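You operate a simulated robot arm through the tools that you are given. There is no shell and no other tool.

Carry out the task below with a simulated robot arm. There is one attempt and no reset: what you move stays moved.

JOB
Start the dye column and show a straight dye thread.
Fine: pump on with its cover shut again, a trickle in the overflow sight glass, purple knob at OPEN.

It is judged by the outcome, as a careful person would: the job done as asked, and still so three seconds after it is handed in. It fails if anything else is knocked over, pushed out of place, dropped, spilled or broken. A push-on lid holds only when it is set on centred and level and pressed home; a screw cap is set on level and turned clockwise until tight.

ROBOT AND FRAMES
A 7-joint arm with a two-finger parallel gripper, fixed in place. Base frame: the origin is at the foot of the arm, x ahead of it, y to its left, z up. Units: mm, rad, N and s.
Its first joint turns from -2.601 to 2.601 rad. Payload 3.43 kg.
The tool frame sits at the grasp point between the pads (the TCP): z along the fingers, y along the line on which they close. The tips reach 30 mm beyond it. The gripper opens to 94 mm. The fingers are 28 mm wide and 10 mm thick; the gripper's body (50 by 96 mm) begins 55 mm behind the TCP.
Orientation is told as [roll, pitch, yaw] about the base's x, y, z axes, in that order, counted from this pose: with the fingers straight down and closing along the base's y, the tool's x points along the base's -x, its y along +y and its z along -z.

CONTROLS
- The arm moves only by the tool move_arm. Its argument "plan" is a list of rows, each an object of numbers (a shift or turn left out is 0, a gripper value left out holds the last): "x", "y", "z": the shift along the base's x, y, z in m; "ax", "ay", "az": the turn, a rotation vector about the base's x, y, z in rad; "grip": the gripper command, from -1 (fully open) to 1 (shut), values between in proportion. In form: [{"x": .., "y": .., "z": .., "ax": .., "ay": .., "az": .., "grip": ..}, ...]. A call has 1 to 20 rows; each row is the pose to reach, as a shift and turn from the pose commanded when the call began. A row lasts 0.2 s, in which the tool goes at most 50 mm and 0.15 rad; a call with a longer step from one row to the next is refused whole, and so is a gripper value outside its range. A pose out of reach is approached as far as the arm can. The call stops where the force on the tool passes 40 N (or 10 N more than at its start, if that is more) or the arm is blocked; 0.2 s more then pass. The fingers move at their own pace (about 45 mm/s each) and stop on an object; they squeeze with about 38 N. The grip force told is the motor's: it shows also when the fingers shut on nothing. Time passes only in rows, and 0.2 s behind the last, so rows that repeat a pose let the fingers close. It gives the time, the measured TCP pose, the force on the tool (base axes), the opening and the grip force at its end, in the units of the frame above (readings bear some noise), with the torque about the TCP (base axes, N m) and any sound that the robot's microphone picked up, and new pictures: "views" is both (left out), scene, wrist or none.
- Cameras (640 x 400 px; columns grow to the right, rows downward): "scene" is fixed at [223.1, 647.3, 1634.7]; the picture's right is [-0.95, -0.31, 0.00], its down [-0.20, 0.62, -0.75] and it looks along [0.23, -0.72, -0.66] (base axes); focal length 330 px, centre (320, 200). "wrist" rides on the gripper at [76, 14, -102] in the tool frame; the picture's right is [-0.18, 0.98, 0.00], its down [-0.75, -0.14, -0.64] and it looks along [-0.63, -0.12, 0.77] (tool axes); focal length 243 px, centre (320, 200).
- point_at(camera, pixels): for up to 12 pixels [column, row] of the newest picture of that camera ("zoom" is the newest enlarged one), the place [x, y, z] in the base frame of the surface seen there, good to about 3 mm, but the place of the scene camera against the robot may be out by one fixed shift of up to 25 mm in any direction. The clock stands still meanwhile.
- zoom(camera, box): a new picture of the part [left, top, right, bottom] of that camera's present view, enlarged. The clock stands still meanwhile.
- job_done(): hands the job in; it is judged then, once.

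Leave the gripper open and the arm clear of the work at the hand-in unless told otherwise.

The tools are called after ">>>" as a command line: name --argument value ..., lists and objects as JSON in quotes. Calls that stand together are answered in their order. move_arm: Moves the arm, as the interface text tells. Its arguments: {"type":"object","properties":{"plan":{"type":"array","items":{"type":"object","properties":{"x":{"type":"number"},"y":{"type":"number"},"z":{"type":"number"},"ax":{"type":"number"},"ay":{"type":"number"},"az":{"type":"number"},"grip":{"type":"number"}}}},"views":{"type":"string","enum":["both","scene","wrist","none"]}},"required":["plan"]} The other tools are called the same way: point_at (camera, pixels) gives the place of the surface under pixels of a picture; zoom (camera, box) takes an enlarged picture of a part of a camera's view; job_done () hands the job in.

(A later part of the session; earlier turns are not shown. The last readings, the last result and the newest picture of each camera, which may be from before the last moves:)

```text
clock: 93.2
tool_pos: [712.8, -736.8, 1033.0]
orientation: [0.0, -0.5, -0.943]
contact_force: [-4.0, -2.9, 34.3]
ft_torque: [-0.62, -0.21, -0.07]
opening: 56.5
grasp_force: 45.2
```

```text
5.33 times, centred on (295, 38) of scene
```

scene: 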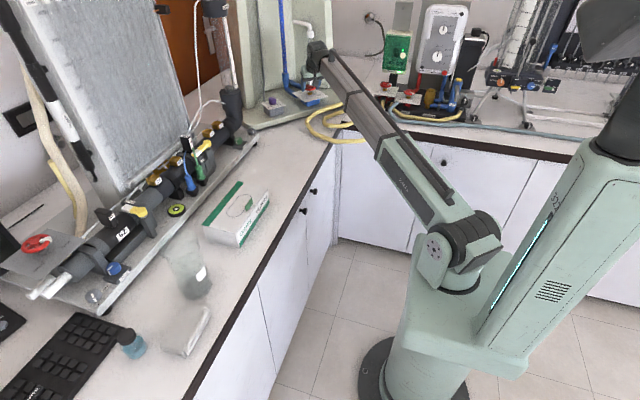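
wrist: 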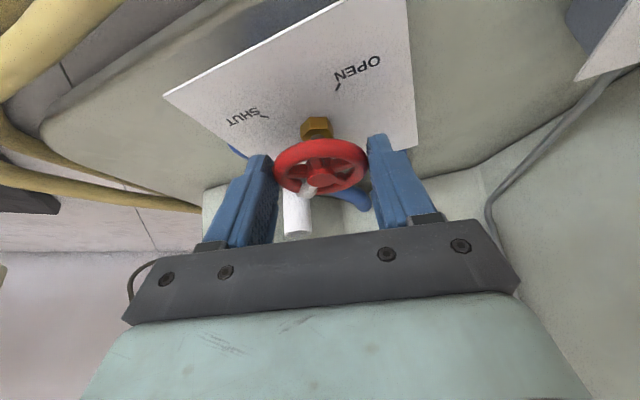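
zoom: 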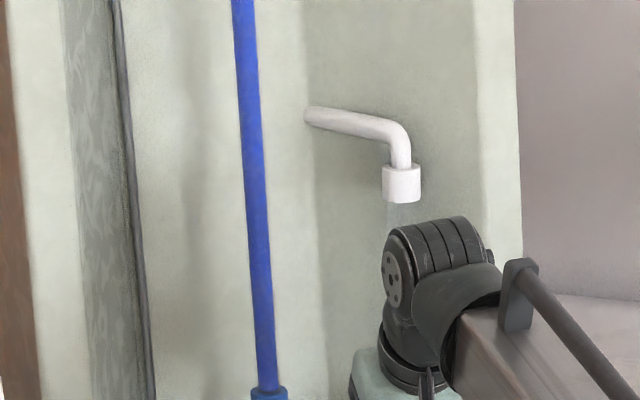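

No change in the tube yet; I wait another four seconds at this opening, to separate slow flushing from a wrong flow.

>>> move_arm --plan '[{"z": -0.001, "grip": 1}, {"z": -0.001, "grip": 1}, {"z": -0.001, "grip": 1}, {"z": -0.001, "grip": 1}, {"z": -0.001, "grip": 1}, {"z": -0.001, "grip": 1}, {"z": -0.001, "grip": 1}, {"z": -0.001, "grip": 1}, {"z": -0.001, "grip": 1}, {"z": -0.001, "grip": 1}, {"z": -0.001, "grip": 1}, {"z": -0.001, "grip": 1}, {"z": -0.001, "grip": 1}, {"z": -0.001, "grip": 1}, {"z": -0.001, "grip": 1}, {"z": -0.001, "grip": 1}, {"z": -0.001, "grip": 1}, {"z": -0.001, "grip": 1}, {"z": -0.001, "grip": 1}, {"z": -0.001, "grip": 1}]' --views "none"

>>> zoom --camera "scene" --box '[270, 0, 300, 75]'

>>> zoom --camera "scene" --box '[372, 20, 442, 110]'

```text
clock: 97.4
tool_pos: [711.5, -736.7, 1032.2]
orientation: [0.0, -0.501, -0.943]
contact_force: [-10.9, -8.3, 32.0]
ft_torque: [-0.73, -0.14, -0.16]
opening: 56.6
grasp_force: 45.7
```

```text
5.33 times, centred on (285, 38) of scene
```

zoom: 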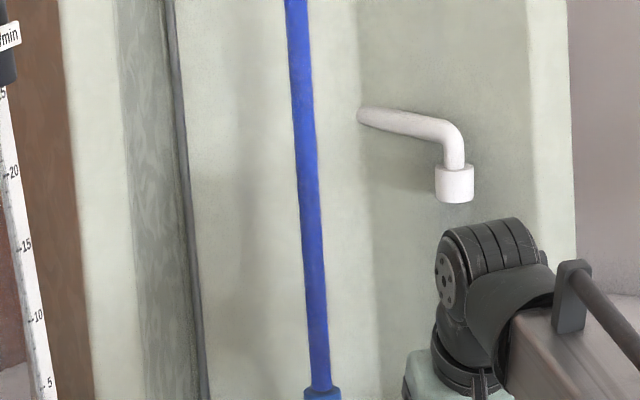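

```text
4.44 times, centred on (407, 65) of scene
```

zoom: 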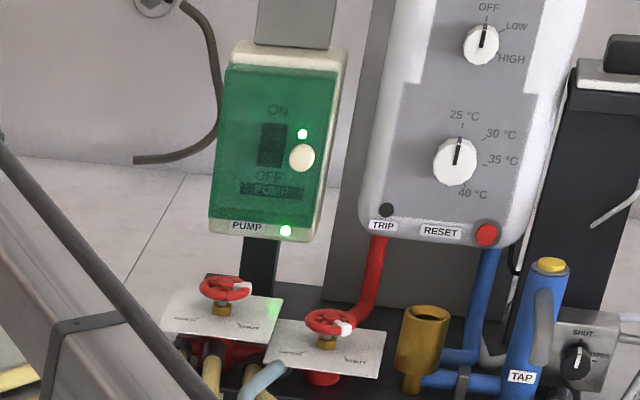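

Still blue, overflow gone; pump lamps are on. I step the outlet back clockwise by 0.2 rad (to ~63° open) to look for the window where the overflow trickles and the tube flows, and wait.

>>> move_arm --plan '[{"x": 0.0008, "y": 0.0005, "z": 0.002, "az": -0.1, "grip": 1}, {"x": 0.0016, "y": 0.0009, "z": 0.003, "az": -0.2, "grip": 1}, {"x": 0.0016, "y": 0.0009, "z": 0.003, "az": -0.2, "grip": 1}, {"x": 0.0016, "y": 0.0009, "z": 0.003, "az": -0.2, "grip": 1}, {"x": 0.0016, "y": 0.0009, "z": 0.003, "az": -0.2, "grip": 1}, {"x": 0.0016, "y": 0.0009, "z": 0.003, "az": -0.2, "grip": 1}, {"x": 0.0016, "y": 0.0009, "z": 0.003, "az": -0.2, "grip": 1}, {"x": 0.0016, "y": 0.0009, "z": 0.003, "az": -0.2, "grip": 1}, {"x": 0.0016, "y": 0.0009, "z": 0.003, "az": -0.2, "grip": 1}, {"x": 0.0016, "y": 0.0009, "z": 0.003, "az": -0.2, "grip": 1}, {"x": 0.0016, "y": 0.0009, "z": 0.003, "az": -0.2, "grip": 1}, {"x": 0.0016, "y": 0.0009, "z": 0.003, "az": -0.2, "grip": 1}]' --views "none"

>>> zoom --camera "scene" --box '[270, 0, 330, 75]'

```text
clock: 100.0
tool_pos: [713.8, -735.1, 1031.7]
orientation: [0.0, -0.495, -1.144]
contact_force: [-10.0, -2.1, -21.0]
ft_torque: [-0.14, 0.07, -0.14]
opening: 56.9
grasp_force: 44.8
```

```text
5.33 times, centred on (300, 38) of scene
```

zoom: 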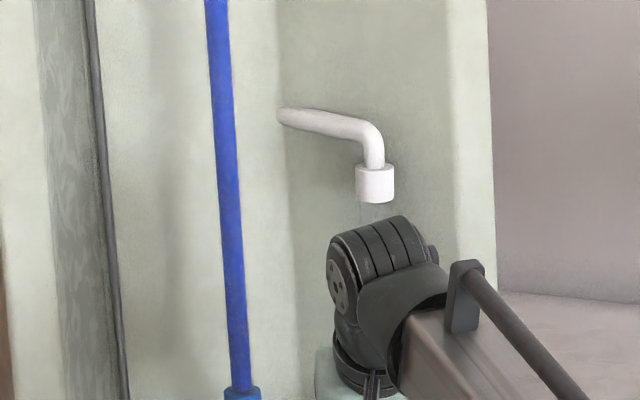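

>>> move_arm --plan '[{"grip": 1}, {"grip": 1}, {"grip": 1}, {"grip": 1}, {"grip": 1}, {"grip": 1}, {"grip": 1}, {"grip": 1}, {"grip": 1}, {"grip": 1}, {"grip": 1}, {"grip": 1}, {"grip": 1}, {"grip": 1}, {"grip": 1}, {"grip": 1}, {"grip": 1}, {"grip": 1}, {"grip": 1}, {"grip": 1}]' --views "none"

>>> zoom --camera "scene" --box '[270, 0, 330, 75]'

```text
clock: 104.2
tool_pos: [713.8, -735.2, 1032.6]
orientation: [0.001, -0.493, -1.145]
contact_force: [-10.6, 3.5, -27.6]
ft_torque: [0.4, 0.21, -0.11]
opening: 56.6
grasp_force: 45.4
```

```text
5.33 times, centred on (300, 38) of scene
```

zoom: 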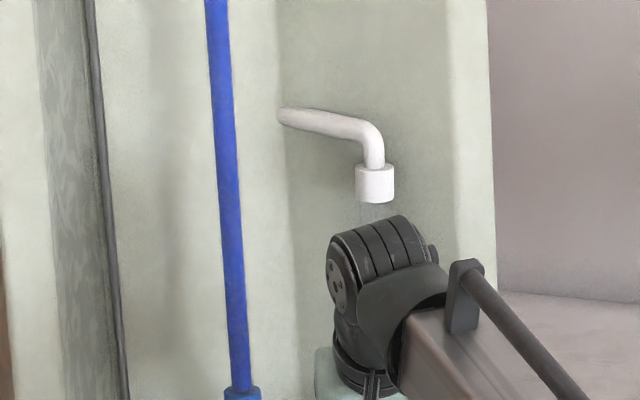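

No overflow at ~63° either. I step back another 0.15 rad (~54°) and wait.

>>> move_arm --plan '[{"x": 0.0007, "y": 0.0003, "z": -0.001, "az": -0.08, "grip": 1}, {"x": 0.0013, "y": 0.0004, "z": -0.002, "az": -0.15, "grip": 1}, {"x": 0.0013, "y": 0.0004, "z": -0.002, "az": -0.15, "grip": 1}, {"x": 0.0013, "y": 0.0004, "z": -0.002, "az": -0.15, "grip": 1}, {"x": 0.0013, "y": 0.0004, "z": -0.002, "az": -0.15, "grip": 1}, {"x": 0.0013, "y": 0.0004, "z": -0.002, "az": -0.15, "grip": 1}, {"x": 0.0013, "y": 0.0004, "z": -0.002, "az": -0.15, "grip": 1}, {"x": 0.0013, "y": 0.0004, "z": -0.002, "az": -0.15, "grip": 1}, {"x": 0.0013, "y": 0.0004, "z": -0.002, "az": -0.15, "grip": 1}, {"x": 0.0013, "y": 0.0004, "z": -0.002, "az": -0.15, "grip": 1}, {"x": 0.0013, "y": 0.0004, "z": -0.002, "az": -0.15, "grip": 1}, {"x": 0.0013, "y": 0.0004, "z": -0.002, "az": -0.15, "grip": 1}, {"x": 0.0013, "y": 0.0004, "z": -0.002, "az": -0.15, "grip": 1}, {"x": 0.0013, "y": 0.0004, "z": -0.002, "az": -0.15, "grip": 1}, {"x": 0.0013, "y": 0.0004, "z": -0.002, "az": -0.15, "grip": 1}]' --views "wrist"

>>> zoom --camera "scene" --box '[270, 0, 330, 75]'

```text
clock: 107.4
tool_pos: [717.0, -734.8, 1030.1]
orientation: [0.001, -0.5, -1.293]
contact_force: [3.6, 10.6, 10.2]
ft_torque: [0.43, 0.05, 0.04]
opening: 56.9
grasp_force: 45.0
```

wrist: 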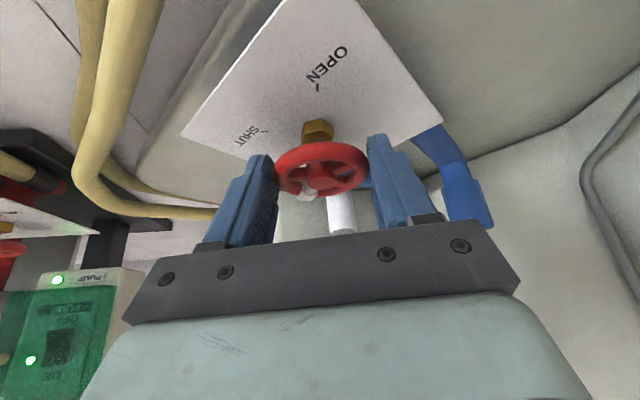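

```text
5.33 times, centred on (300, 38) of scene
```

zoom: 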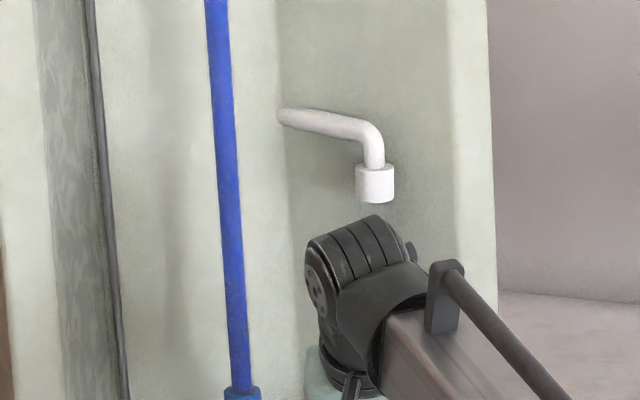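

I wait longer here to see whether the overflow comes back at this setting.

>>> move_arm --plan '[{"grip": 1}, {"grip": 1}, {"grip": 1}, {"grip": 1}, {"grip": 1}, {"grip": 1}, {"grip": 1}, {"grip": 1}, {"grip": 1}, {"grip": 1}, {"grip": 1}, {"grip": 1}, {"grip": 1}, {"grip": 1}, {"grip": 1}, {"grip": 1}, {"grip": 1}, {"grip": 1}, {"grip": 1}, {"grip": 1}]' --views "none"

>>> zoom --camera "scene" --box '[270, 0, 330, 75]'

>>> move_arm --plan '[{"grip": 1}, {"grip": 1}, {"grip": 1}, {"grip": 1}, {"grip": 1}, {"grip": 1}, {"grip": 1}, {"grip": 1}, {"grip": 1}, {"grip": 1}, {"grip": 1}, {"grip": 1}, {"grip": 1}, {"grip": 1}, {"grip": 1}, {"grip": 1}, {"grip": 1}, {"grip": 1}, {"grip": 1}, {"grip": 1}]' --views "none"

>>> zoom --camera "scene" --box '[270, 0, 330, 75]'

```text
clock: 111.6
tool_pos: [716.8, -736.1, 1031.9]
orientation: [0.002, -0.5, -1.294]
contact_force: [9.9, 4.9, 17.1]
ft_torque: [-0.04, -0.12, 0.16]
opening: 56.7
grasp_force: 45.3
```

```text
5.33 times, centred on (300, 38) of scene
```

zoom: 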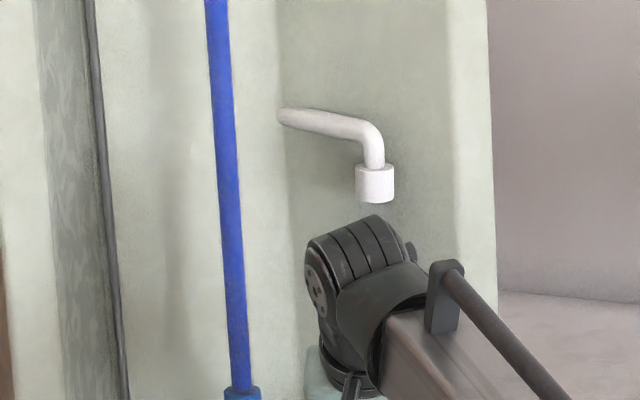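

```text
clock: 115.8
tool_pos: [715.3, -735.3, 1032.5]
orientation: [0.002, -0.499, -1.293]
contact_force: [12.6, 3.6, 19.8]
ft_torque: [-0.31, -0.24, 0.15]
opening: 56.7
grasp_force: 45.4
```

```text
5.33 times, centred on (300, 38) of scene
```

zoom: 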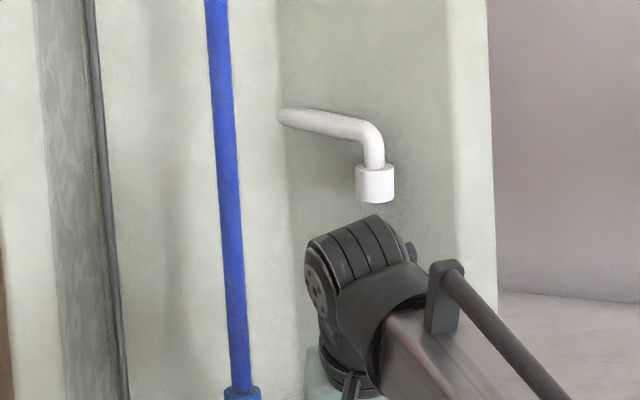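

With the outlet at ~55–60° the overflow never returns, so it already passes the whole inflow – too fast a flow for a thread. A straight thread needs far less. I turn the outlet back clockwise by 0.6 rad (to ~25° open).

>>> move_arm --plan '[{"x": 0.0009, "y": 0.0001, "az": -0.1, "grip": 1}, {"x": 0.0018, "y": 0.0002, "az": -0.2, "grip": 1}, {"x": 0.0027, "y": 0.0003, "az": -0.3, "grip": 1}, {"x": 0.0036, "y": 0.0003, "az": -0.4, "grip": 1}, {"x": 0.0045, "y": 0.0001, "az": -0.5, "grip": 1}, {"x": 0.0053, "y": -0.0001, "az": -0.6, "grip": 1}, {"x": 0.0053, "y": -0.0001, "az": -0.6, "grip": 1}, {"x": 0.0053, "y": -0.0001, "az": -0.6, "grip": 1}, {"x": 0.0053, "y": -0.0001, "az": -0.6, "grip": 1}, {"x": 0.0053, "y": -0.0001, "az": -0.6, "grip": 1}, {"x": 0.0053, "y": -0.0001, "az": -0.6, "grip": 1}, {"x": 0.0053, "y": -0.0001, "az": -0.6, "grip": 1}]'

>>> zoom --camera "wrist" --box '[200, 60, 460, 230]'

>>> zoom --camera "scene" --box '[265, 0, 335, 80]'

```text
clock: 118.6
tool_pos: [723.6, -735.9, 1030.9]
orientation: [0.005, -0.499, -1.891]
contact_force: [2.4, 5.6, 1.7]
ft_torque: [-0.59, 0.66, 0.01]
opening: 56.7
grasp_force: 44.8
stopped in row 12: the force on the tool passed its limit at 40 N (the readings are from after the stop); the commanded pose is now the measured one
```

scene: 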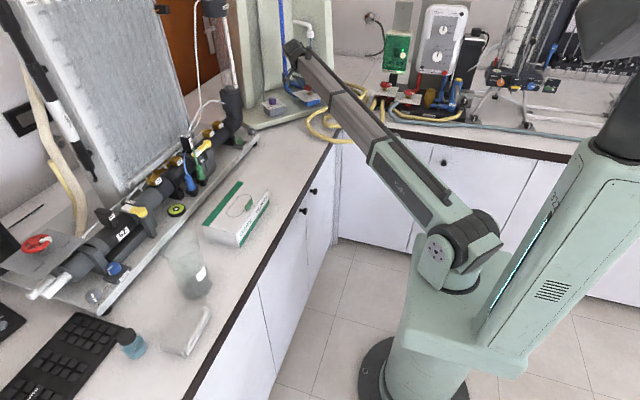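
wrist: 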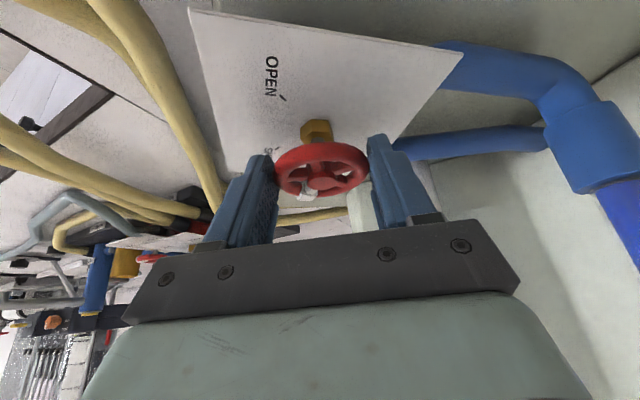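

```text
2.35 times, centred on (330, 145) of wrist
```

zoom: 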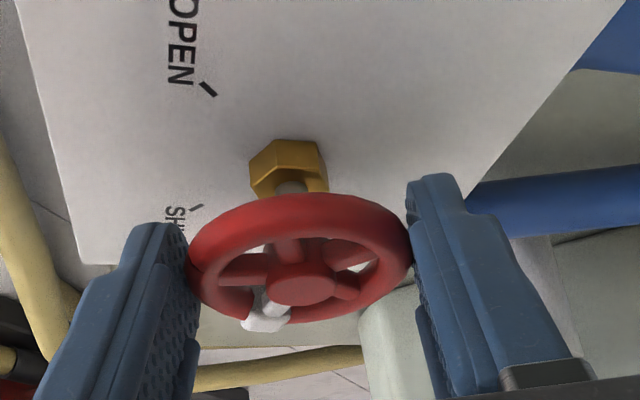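

```text
5.00 times, centred on (300, 40) of scene
```

zoom: 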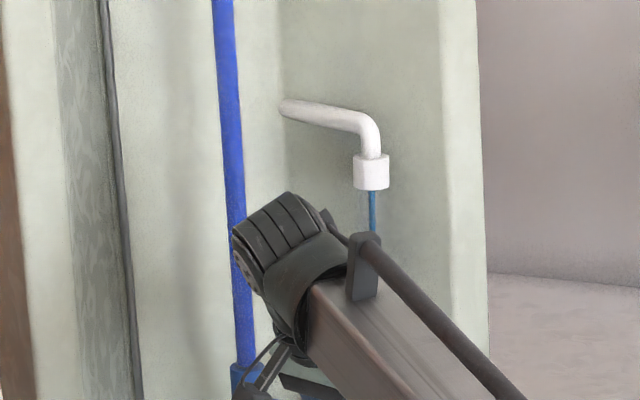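

The trickle is back at once with the outlet at ~26°. I let it run four seconds and look at the tube again.

>>> move_arm --plan '[{"grip": 1}, {"grip": 1}, {"grip": 1}, {"grip": 1}, {"grip": 1}, {"grip": 1}, {"grip": 1}, {"grip": 1}, {"grip": 1}, {"grip": 1}, {"grip": 1}, {"grip": 1}, {"grip": 1}, {"grip": 1}, {"grip": 1}, {"grip": 1}, {"grip": 1}, {"grip": 1}, {"grip": 1}, {"grip": 1}]' --views "none"

>>> zoom --camera "scene" --box '[265, 0, 335, 80]'

```text
clock: 122.8
tool_pos: [724.1, -735.5, 1031.6]
orientation: [0.006, -0.497, -1.895]
contact_force: [11.6, 12.9, 4.1]
ft_torque: [0.48, -0.19, 0.06]
opening: 56.7
grasp_force: 45.6
```

```text
5.00 times, centred on (300, 40) of scene
```

zoom: 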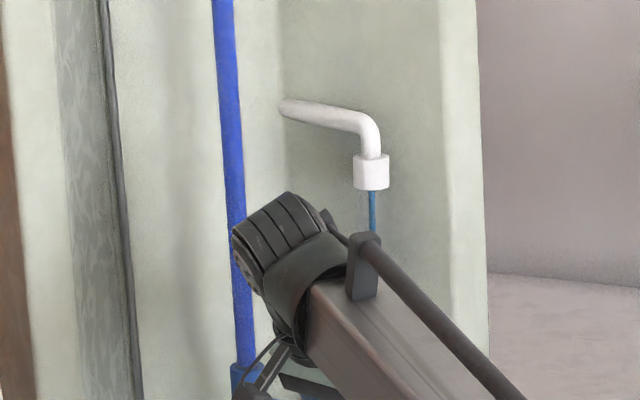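

The tube stays mixed at 26° also. All tried openings seem too fast and SHUT has none, so the thread window must be a mere crack. I release, swing back to yaw +6° (where I can turn clockwise comfortably) and prepare to regrip.

>>> move_arm --plan '[{"grip": -1}, {"grip": -1}, {"grip": -1}, {"x": 0.002, "y": 0.009, "z": 0.018, "grip": -1}, {"x": 0.004, "y": 0.019, "z": 0.038, "grip": -1}, {"x": 0.0065, "y": 0.0296, "z": 0.0584, "grip": -1}, {"x": 0.001, "y": 0.031, "z": 0.0584, "az": 0.1425, "grip": -1}, {"x": -0.0049, "y": 0.0317, "z": 0.0584, "az": 0.285, "grip": -1}, {"x": -0.0107, "y": 0.0314, "z": 0.0584, "az": 0.4275, "grip": -1}, {"x": -0.0164, "y": 0.0305, "z": 0.0584, "az": 0.57, "grip": -1}, {"x": -0.0218, "y": 0.0286, "z": 0.0584, "az": 0.7125, "grip": -1}, {"x": -0.0271, "y": 0.0261, "z": 0.0584, "az": 0.855, "grip": -1}, {"x": -0.0317, "y": 0.0227, "z": 0.0584, "az": 0.9975, "grip": -1}, {"x": -0.0361, "y": 0.0189, "z": 0.0584, "az": 1.14, "grip": -1}, {"x": -0.0396, "y": 0.0144, "z": 0.0584, "az": 1.2825, "grip": -1}, {"x": -0.0428, "y": 0.0094, "z": 0.0584, "az": 1.425, "grip": -1}, {"x": -0.0448, "y": 0.0041, "z": 0.0584, "az": 1.5675, "grip": -1}, {"x": -0.0465, "y": -0.0015, "z": 0.0584, "az": 1.71, "grip": -1}, {"x": -0.0469, "y": -0.0073, "z": 0.0584, "az": 1.8525, "grip": -1}, {"x": -0.047, "y": -0.0131, "z": 0.0584, "az": 1.995, "grip": -1}]'

>>> zoom --camera "wrist" --box '[200, 20, 440, 170]'

>>> zoom --camera "scene" --box '[265, 0, 335, 80]'

```text
clock: 127.0
tool_pos: [674.4, -750.3, 1088.1]
orientation: [0.006, -0.497, 0.104]
contact_force: [-0.5, 0.9, 0.1]
ft_torque: [-0.01, -0.02, -0.01]
opening: 93.9
grasp_force: 0.0
```

scene: 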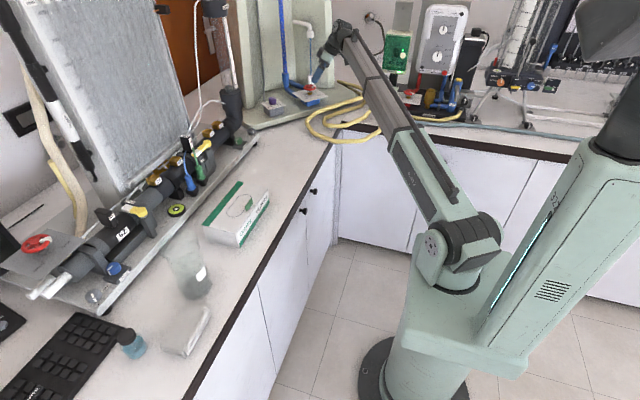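
wrist: 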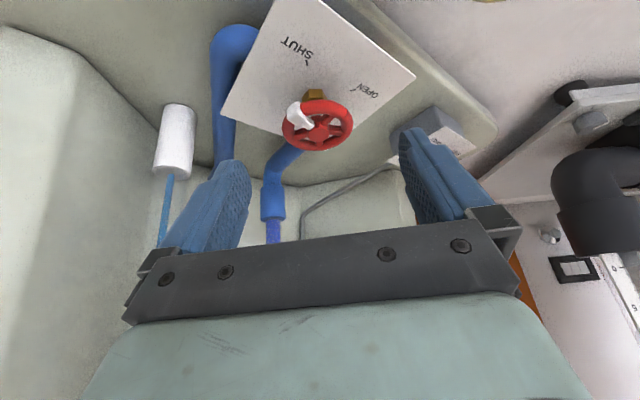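

```text
2.67 times, centred on (320, 95) of wrist
```

zoom: 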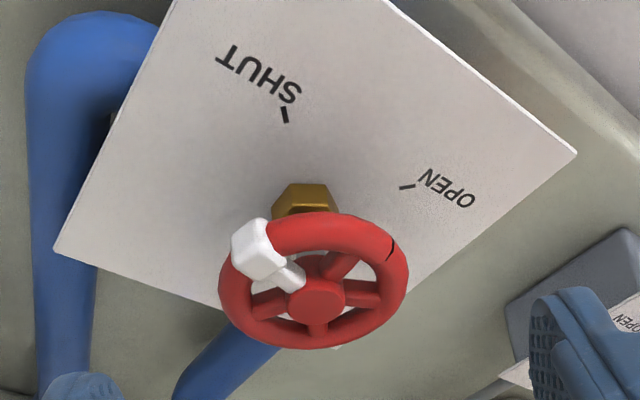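

```text
5.00 times, centred on (300, 40) of scene
```

zoom: 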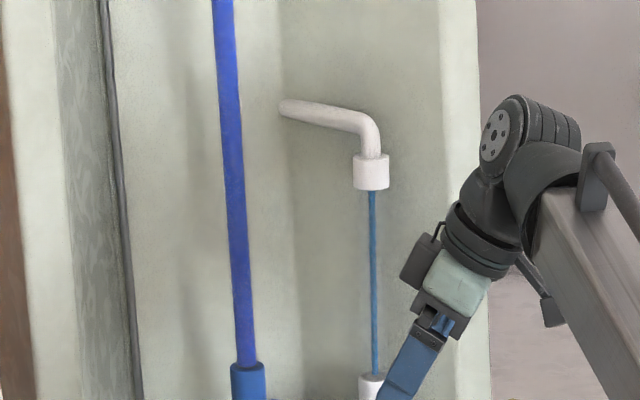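

The trickle runs thin and steady. I descend and grip the outlet wheel again, then turn clockwise ~0.28 rad to leave it just cracked (~10°).

>>> move_arm --plan '[{"x": 0.01, "y": 0.0015, "z": -0.018, "grip": -1}, {"x": 0.022, "y": 0.003, "z": -0.038, "grip": -1}, {"x": 0.034, "y": 0.0049, "z": -0.055, "grip": -1}, {"x": 0.034, "y": 0.0049, "z": -0.055, "grip": -1}, {"x": 0.034, "y": 0.0049, "z": -0.055, "grip": 1}, {"x": 0.034, "y": 0.0049, "z": -0.055, "grip": 1}, {"x": 0.034, "y": 0.0049, "z": -0.055, "grip": 1}, {"x": 0.034, "y": 0.0049, "z": -0.055, "grip": 1}, {"x": 0.034, "y": 0.0058, "z": -0.055, "az": -0.1, "grip": 1}, {"x": 0.034, "y": 0.0067, "z": -0.055, "az": -0.2, "grip": 1}, {"x": 0.0341, "y": 0.0074, "z": -0.055, "az": -0.28, "grip": 1}, {"x": 0.0341, "y": 0.0074, "z": -0.055, "az": -0.28, "grip": 1}, {"x": 0.0341, "y": 0.0074, "z": -0.055, "az": -0.28, "grip": 1}, {"x": 0.0341, "y": 0.0074, "z": -0.055, "az": -0.28, "grip": 1}, {"x": 0.0341, "y": 0.0074, "z": -0.055, "az": -0.28, "grip": 1}, {"x": 0.0341, "y": 0.0074, "z": -0.055, "az": -0.28, "grip": 1}]'

>>> zoom --camera "scene" --box '[265, 0, 335, 80]'

>>> zoom --camera "wrist" --box '[200, 40, 440, 210]'

```text
clock: 130.6
tool_pos: [708.7, -746.7, 1034.0]
orientation: [-0.003, -0.5, -0.181]
contact_force: [0.3, -6.7, -5.8]
ft_torque: [0.24, -0.43, -0.03]
opening: 57.4
grasp_force: 45.1
stopped in row 16: the force on the tool passed its limit at 40 N (the readings are from after the stop); the commanded pose is now the measured one
```

scene: 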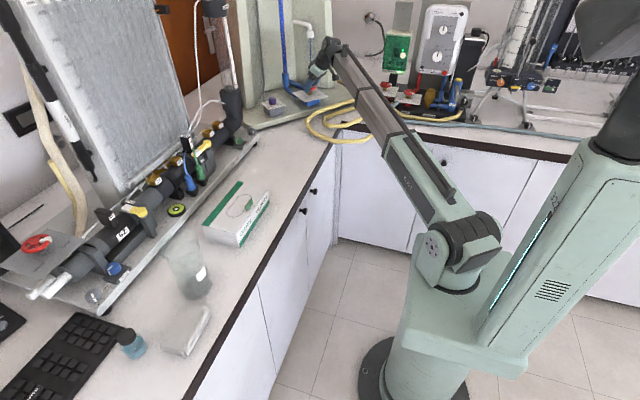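
wrist: 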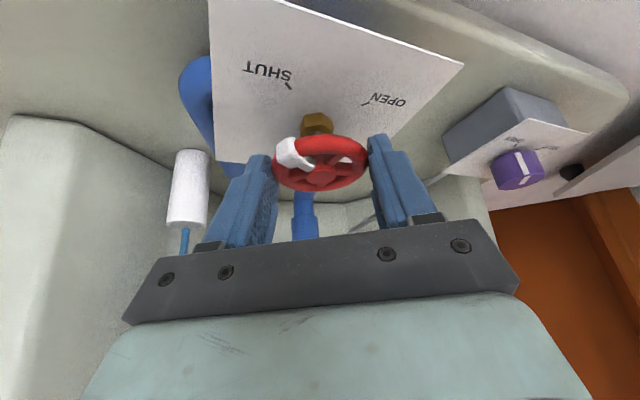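

```text
5.00 times, centred on (300, 40) of scene
```

zoom: 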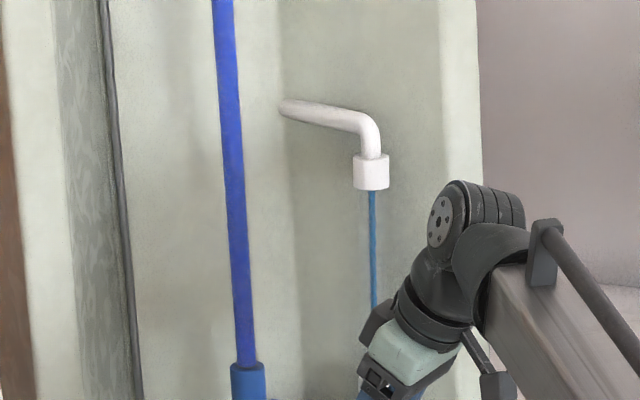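

```text
2.35 times, centred on (320, 125) of wrist
```

zoom: 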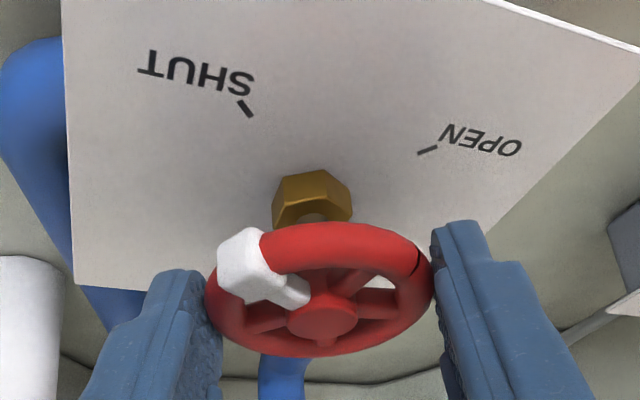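

About 14° open now; still mixed. I close it a bit further (to ~8°) and wait.

>>> move_arm --plan '[{"x": 0.0, "y": 0.0006, "az": -0.06, "grip": 1}, {"x": 0.0002, "y": 0.0011, "az": -0.115, "grip": 1}, {"x": 0.0002, "y": 0.0011, "az": -0.115, "grip": 1}, {"x": 0.0002, "y": 0.0011, "az": -0.115, "grip": 1}, {"x": 0.0002, "y": 0.0011, "az": -0.115, "grip": 1}, {"x": 0.0002, "y": 0.0011, "az": -0.115, "grip": 1}, {"x": 0.0002, "y": 0.0011, "az": -0.115, "grip": 1}, {"x": 0.0002, "y": 0.0011, "az": -0.115, "grip": 1}, {"x": 0.0002, "y": 0.0011, "az": -0.115, "grip": 1}, {"x": 0.0002, "y": 0.0011, "az": -0.115, "grip": 1}, {"x": 0.0002, "y": 0.0011, "az": -0.115, "grip": 1}, {"x": 0.0002, "y": 0.0011, "az": -0.115, "grip": 1}, {"x": 0.0002, "y": 0.0011, "az": -0.115, "grip": 1}, {"x": 0.0002, "y": 0.0011, "az": -0.115, "grip": 1}, {"x": 0.0002, "y": 0.0011, "az": -0.115, "grip": 1}]' --views "none"

>>> zoom --camera "scene" --box '[265, 0, 335, 80]'

```text
clock: 133.8
tool_pos: [709.4, -743.2, 1033.4]
orientation: [0.0, -0.5, -0.296]
contact_force: [-3.4, -12.1, -12.0]
ft_torque: [-0.07, 0.38, -0.12]
opening: 57.3
grasp_force: 45.0
```

```text
5.00 times, centred on (300, 40) of scene
```

zoom: 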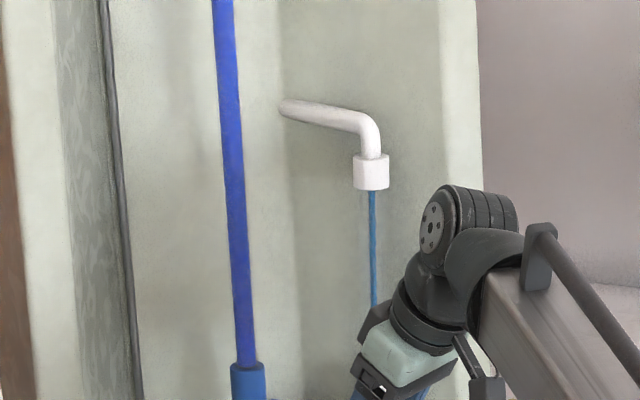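

Still no visible change. Before adjusting blindly I want a close look at the tube itself: I let go of the wheel (now ~8° open), back off and aim the wrist camera at the tube from ~0.3 m.

>>> move_arm --plan '[{"grip": -1}, {"grip": -1}, {"grip": -1}, {"x": -0.01, "y": 0.003, "z": 0.018, "grip": -1}, {"x": -0.021, "y": 0.007, "z": 0.038, "grip": -1}, {"x": -0.031, "y": 0.0106, "z": 0.057, "grip": -1}, {"x": -0.02, "y": 0.022, "z": 0.075, "az": -0.12, "grip": -1}, {"x": -0.006, "y": 0.035, "z": 0.09, "az": -0.25, "grip": -1}, {"x": 0.008, "y": 0.048, "z": 0.102, "az": -0.38, "grip": -1}, {"x": 0.0226, "y": 0.0612, "z": 0.1136, "az": -0.489, "grip": -1}, {"x": 0.0226, "y": 0.0612, "z": 0.1136, "az": -0.489, "grip": -1}]'

```text
clock: 136.2
tool_pos: [732.6, -680.7, 1149.1]
orientation: [0.0, -0.502, -0.785]
contact_force: [-0.2, 0.5, 0.5]
ft_torque: [0.01, 0.01, 0.01]
opening: 93.8
grasp_force: 0.2
```

scene: 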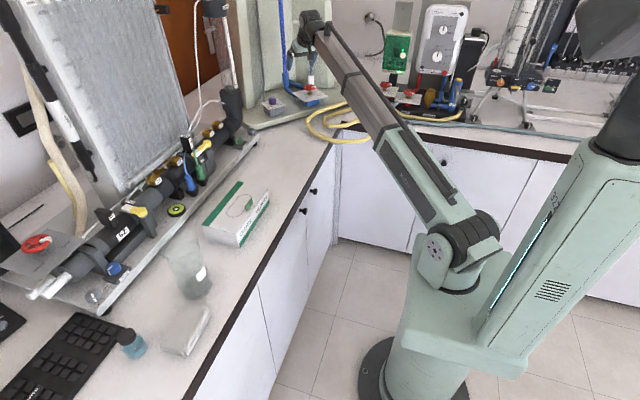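
wrist: 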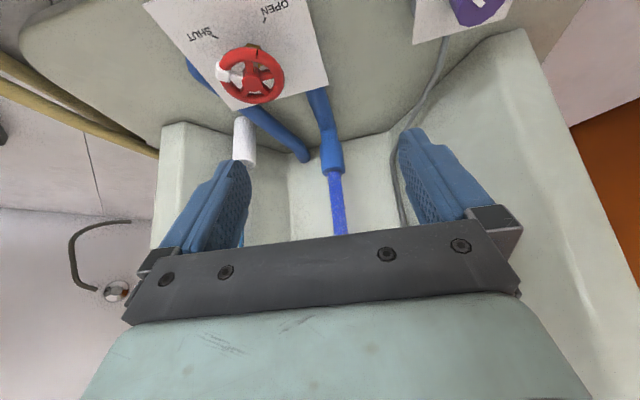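

The tube's lower end shows between (335,170) and (340,235). I zoom in strongly there.

>>> zoom --camera "wrist" --box '[290, 130, 390, 240]'

>>> zoom --camera "wrist" --box '[190, 20, 310, 110]'

>>> zoom --camera "scene" --box '[272, 0, 302, 40]'

```text
3.64 times, centred on (340, 185) of wrist
```

zoom: 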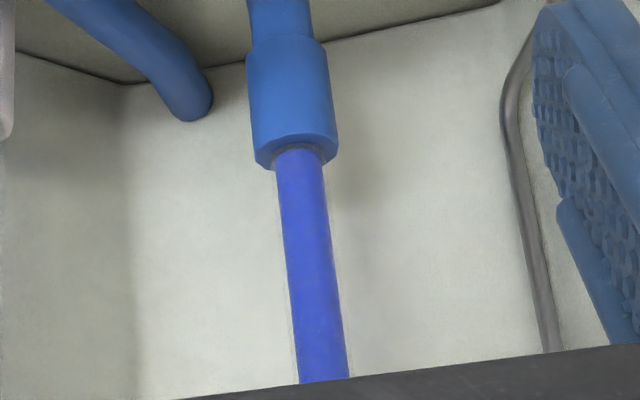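

```text
4.44 times, centred on (250, 65) of wrist
```

zoom: 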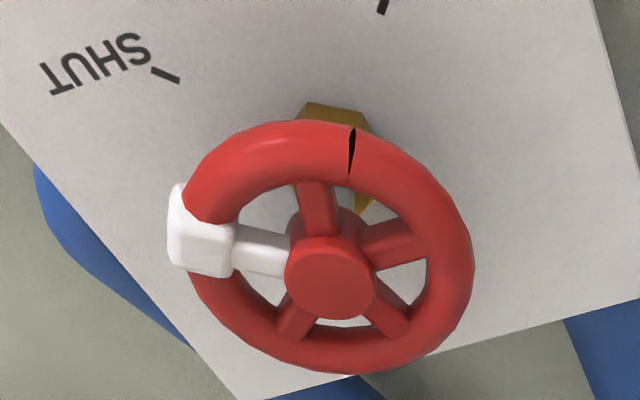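

```text
10.00 times, centred on (287, 20) of scene
```

zoom: 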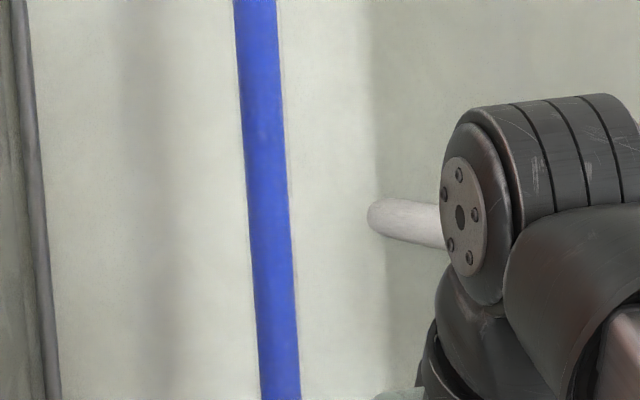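

The dye fills the whole bore of the glass. The outlet is cracked open ~10° with nothing touching the apparatus; I wait about eight seconds to see whether the flow settles into a thread.

>>> move_arm --plan '[{}, {}, {}, {}, {}, {}, {}, {}, {}, {}, {}, {}, {}, {}, {}, {}, {}, {}, {}, {}]' --views "none"

>>> move_arm --plan '[{}, {}, {}, {}, {}, {}, {}, {}, {}, {}, {}, {}, {}, {}, {}, {}, {}, {}, {}, {}]' --views "wrist"

>>> zoom --camera "wrist" --box '[290, 130, 390, 240]'

>>> zoom --camera "scene" --box '[265, 0, 335, 80]'

```text
clock: 140.4
tool_pos: [732.8, -682.0, 1149.9]
orientation: [-0.001, -0.5, -0.781]
contact_force: [-0.1, -0.3, 0.9]
ft_torque: [0.02, 0.0, -0.05]
opening: 93.8
grasp_force: 0.1
```

```text
clock: 144.6
tool_pos: [733.3, -682.7, 1148.5]
orientation: [-0.002, -0.502, -0.78]
contact_force: [-0.3, -0.4, 0.0]
ft_torque: [0.0, -0.02, -0.02]
opening: 94.1
grasp_force: 0.1
```

wrist: 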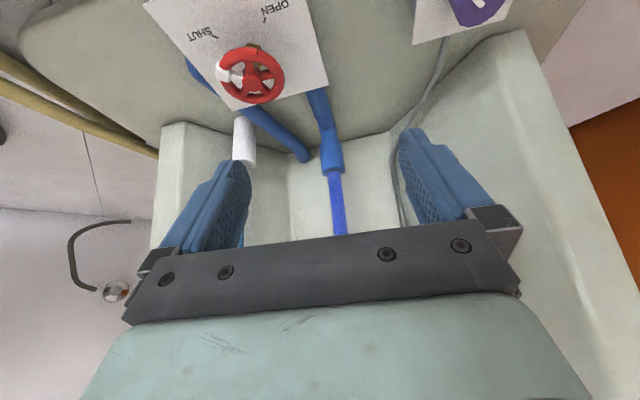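

```text
3.64 times, centred on (340, 185) of wrist
```

zoom: 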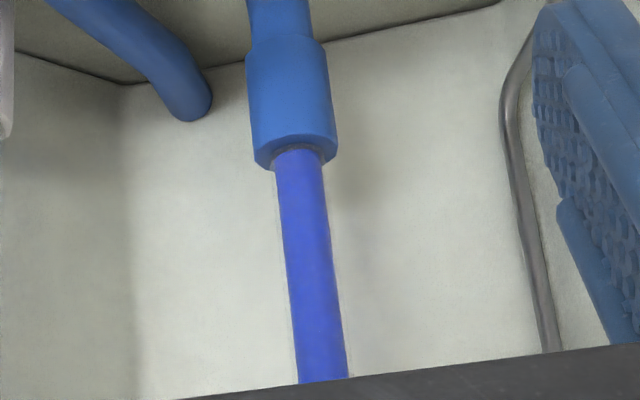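

```text
5.00 times, centred on (300, 40) of scene
```

zoom: 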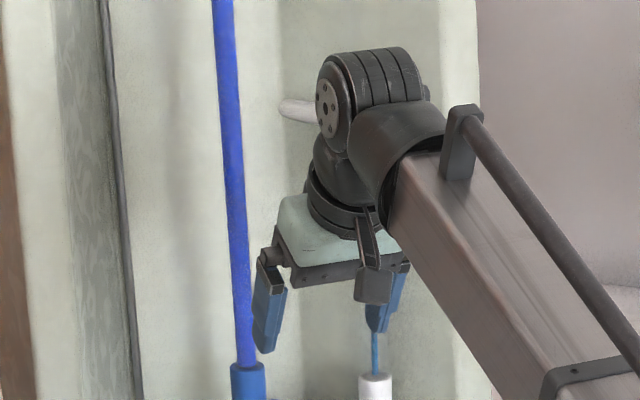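

Still the same. Perhaps the flow through the tube must be larger but with the overflow still running – my inlet setting is too small to feed both. I will open INLET further, so I go back to it: first bring the tool upright while moving toward (525,-790,1135).

>>> move_arm --plan '[{"x": -0.035, "y": -0.018, "z": 0.0, "ax": 0.055, "ay": 0.056}, {"x": -0.07, "y": -0.036, "z": 0.0, "ax": 0.115, "ay": 0.116}, {"x": -0.105, "y": -0.054, "z": 0.0, "ax": 0.175, "ay": 0.177}, {"x": -0.14, "y": -0.072, "z": -0.005, "ax": 0.235, "ay": 0.237}, {"x": -0.175, "y": -0.09, "z": -0.01, "ax": 0.295, "ay": 0.298}, {"x": -0.208, "y": -0.108, "z": -0.014, "ax": 0.352, "ay": 0.356}, {"x": -0.208, "y": -0.108, "z": -0.014, "ax": 0.352, "ay": 0.356}]'

```text
clock: 146.2
tool_pos: [522.7, -791.1, 1137.0]
orientation: [-0.004, 0.0, -0.782]
contact_force: [-0.3, 0.1, -0.6]
ft_torque: [0.02, -0.03, 0.04]
opening: 94.2
grasp_force: 0.1
```

scene: 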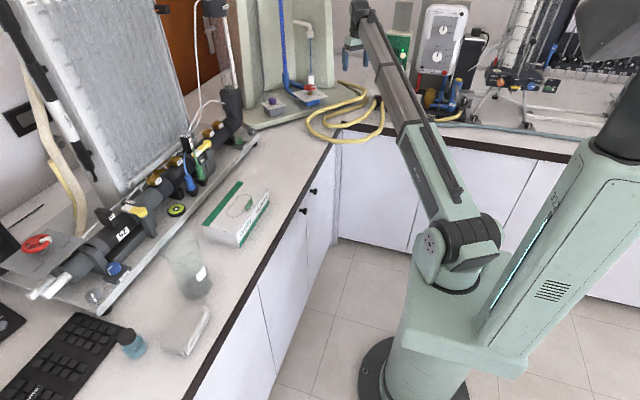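
wrist: 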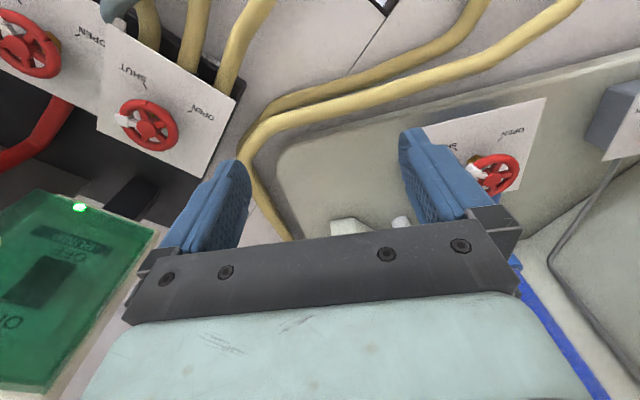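

Clear view in the scene now; I zoom on tube, sight glass and the outlet wheel, and on the INLET wheel.

>>> zoom --camera "scene" --box '[265, 0, 335, 110]'

>>> zoom --camera "wrist" --box '[80, 40, 260, 170]'

>>> zoom --camera "scene" --box '[298, 20, 323, 90]'

```text
3.64 times, centred on (300, 55) of scene
```

zoom: 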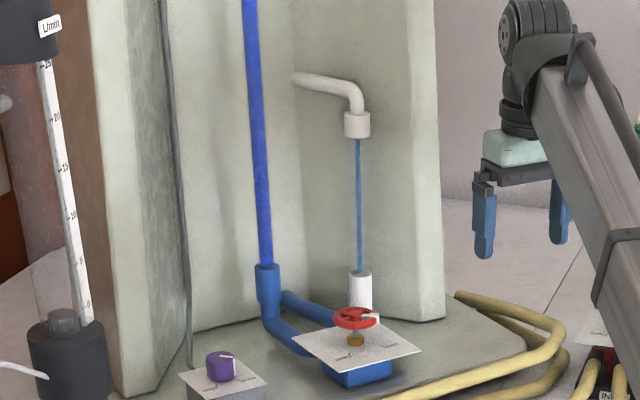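

```text
3.08 times, centred on (170, 105) of wrist
```

zoom: 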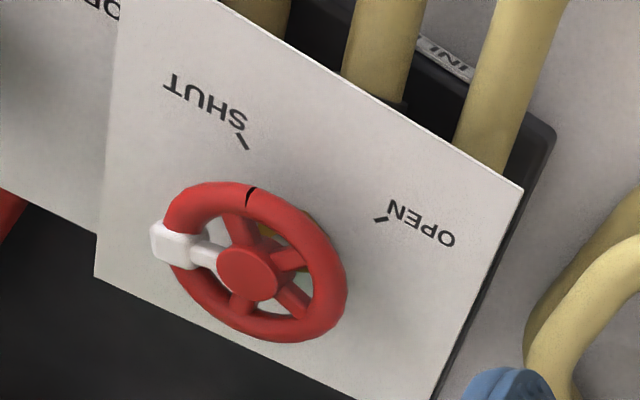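

```text
5.71 times, centred on (310, 55) of scene
```

zoom: 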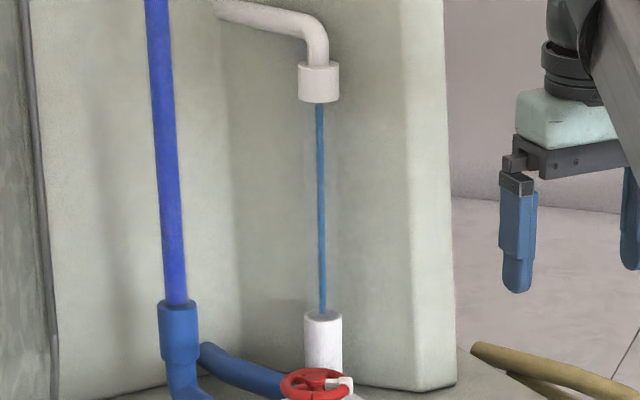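

INLET's mark sits about 55° from SHUT. I go above the INLET wheel with yaw -0.5, so the fingers close ~50° away from its mark.

>>> move_arm --plan '[{"x": -0.03, "y": -0.025, "z": 0.0, "az": 0.05}, {"x": -0.06, "y": -0.05, "z": 0.0, "az": 0.11}, {"x": -0.09, "y": -0.075, "z": -0.005, "az": 0.17}, {"x": -0.115, "y": -0.097, "z": -0.015, "az": 0.23}, {"x": -0.1317, "y": -0.1115, "z": -0.032, "az": 0.282}, {"x": -0.1317, "y": -0.1115, "z": -0.05, "az": 0.282}]' --views "wrist"

```text
clock: 147.6
tool_pos: [392.3, -901.0, 1085.7]
orientation: [-0.005, -0.003, -0.499]
contact_force: [0.4, -0.5, 0.1]
ft_torque: [0.01, 0.02, 0.08]
opening: 93.6
grasp_force: 0.1
```

wrist: 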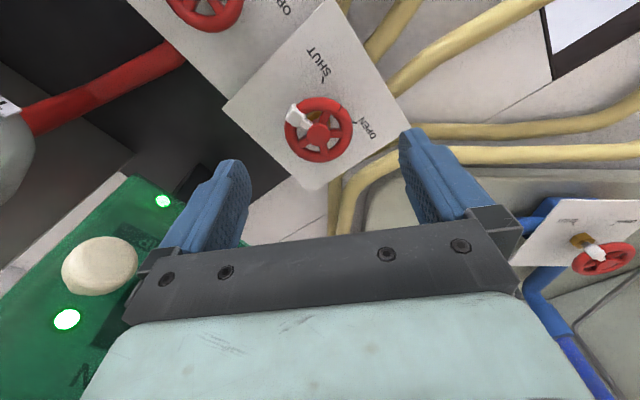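

Centred over the wheel. I descend, grip, and turn INLET counter-clockwise by 0.4 rad, then look at the sight glass.

>>> move_arm --plan '[{"x": -0.001, "y": -0.001, "z": -0.03, "grip": -1}, {"x": -0.0015, "y": -0.0015, "z": -0.0575, "grip": -1}, {"x": -0.0015, "y": -0.0015, "z": -0.0575, "grip": 1}, {"x": -0.0015, "y": -0.0015, "z": -0.0575, "grip": 1}, {"x": -0.0015, "y": -0.0015, "z": -0.0575, "grip": 1}, {"x": -0.0015, "y": -0.0015, "z": -0.0575, "grip": 1}, {"x": -0.0015, "y": -0.0015, "z": -0.0575, "az": 0.1, "grip": 1}, {"x": -0.0015, "y": -0.0015, "z": -0.0575, "az": 0.2, "grip": 1}, {"x": -0.0015, "y": -0.0015, "z": -0.0575, "az": 0.3, "grip": 1}, {"x": -0.0015, "y": -0.0015, "z": -0.0575, "az": 0.4, "grip": 1}, {"x": -0.0015, "y": -0.0015, "z": -0.0575, "az": 0.4, "grip": 1}, {"x": -0.0015, "y": -0.0015, "z": -0.0575, "az": 0.4, "grip": 1}, {"x": -0.0015, "y": -0.0015, "z": -0.0575, "az": 0.4, "grip": 1}, {"x": -0.0015, "y": -0.0015, "z": -0.0575, "az": 0.4, "grip": 1}, {"x": -0.0015, "y": -0.0015, "z": -0.0575, "az": 0.4, "grip": 1}]' --views "wrist"

>>> zoom --camera "scene" --box '[265, 0, 335, 80]'

```text
clock: 150.6
tool_pos: [390.0, -904.4, 1028.2]
orientation: [-0.01, 0.001, -0.102]
contact_force: [-4.9, -1.9, 3.4]
ft_torque: [0.22, -0.84, 0.0]
opening: 53.4
grasp_force: 45.2
stopped in row 15: the force on the tool passed its limit at 40 N (the readings are from after the stop); the commanded pose is now the measured one
```

wrist: 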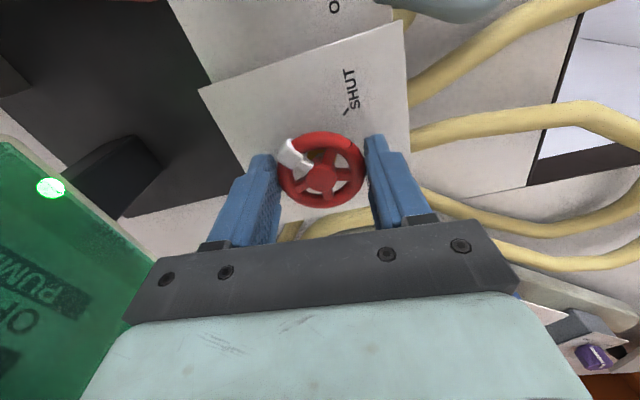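

```text
5.00 times, centred on (300, 40) of scene
```

zoom: 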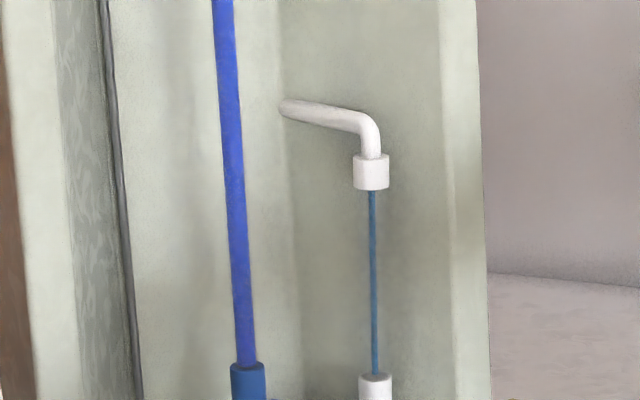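

INLET is now ~77°; the overflow still looks like the same thin thread. I open INLET another 0.35 rad to see how the overflow grows.

>>> move_arm --plan '[{"az": 0.1, "grip": 1}, {"az": 0.2, "grip": 1}, {"az": 0.3, "grip": 1}, {"az": 0.35, "grip": 1}, {"az": 0.35, "grip": 1}, {"az": 0.35, "grip": 1}, {"az": 0.35, "grip": 1}, {"az": 0.35, "grip": 1}, {"az": 0.35, "grip": 1}, {"az": 0.35, "grip": 1}]' --views "wrist"

>>> zoom --camera "scene" --box '[265, 0, 335, 80]'

```text
clock: 152.8
tool_pos: [390.6, -906.1, 1027.6]
orientation: [-0.012, -0.001, 0.248]
contact_force: [-5.3, -29.2, 10.6]
ft_torque: [-0.05, 0.48, -0.11]
opening: 53.4
grasp_force: 45.4
```

wrist: 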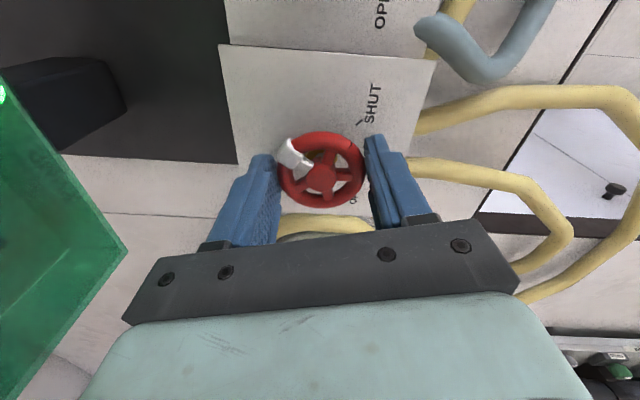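

```text
5.00 times, centred on (300, 40) of scene
```

zoom: 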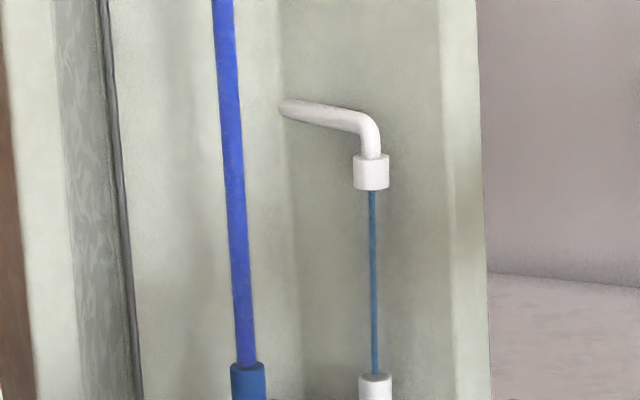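

The overflow keeps the same thin look, so there is spare inflow now (INLET ~97°). I release INLET, rise, and head back to the outlet wheel to try larger tube flow with the overflow kept running.

>>> move_arm --plan '[{"grip": -0.8}, {"grip": -0.8}, {"grip": -0.8}, {"z": 0.04, "grip": -0.8}, {"z": 0.08, "grip": -0.8}, {"x": 0.01, "y": 0.01, "z": 0.11, "az": -0.1, "grip": -0.8}, {"x": 0.03, "y": 0.03, "z": 0.11, "az": -0.2, "grip": -0.8}, {"x": 0.055, "y": 0.05, "z": 0.11, "az": -0.32, "grip": -0.8}, {"x": 0.08, "y": 0.07, "z": 0.11, "az": -0.44, "grip": -0.8}, {"x": 0.105, "y": 0.09, "z": 0.11, "az": -0.56, "grip": -0.8}, {"x": 0.131, "y": 0.115, "z": 0.11, "az": -0.684, "grip": -0.8}, {"x": 0.131, "y": 0.115, "z": 0.11, "az": -0.684, "grip": -0.8}]' --views "wrist"

>>> zoom --camera "wrist" --box '[80, 20, 300, 190]'

```text
clock: 155.4
tool_pos: [523.4, -789.0, 1139.0]
orientation: [-0.009, 0.0, -0.437]
contact_force: [-0.5, -0.5, -0.4]
ft_torque: [0.02, 0.02, 0.01]
opening: 84.6
grasp_force: 0.1
```

wrist: 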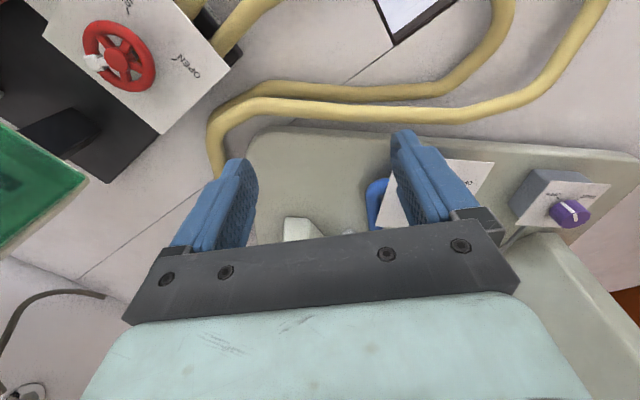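

```text
2.35 times, centred on (190, 105) of wrist
```

zoom: 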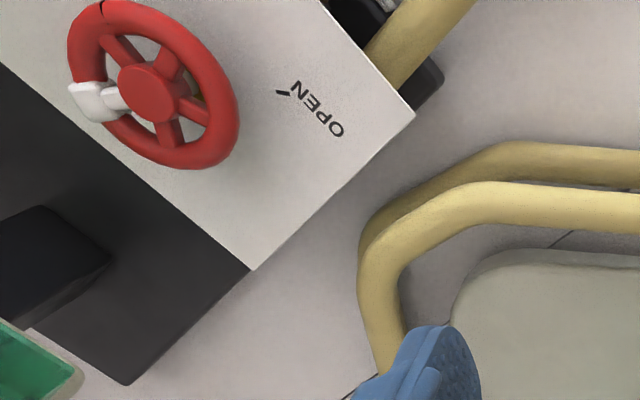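

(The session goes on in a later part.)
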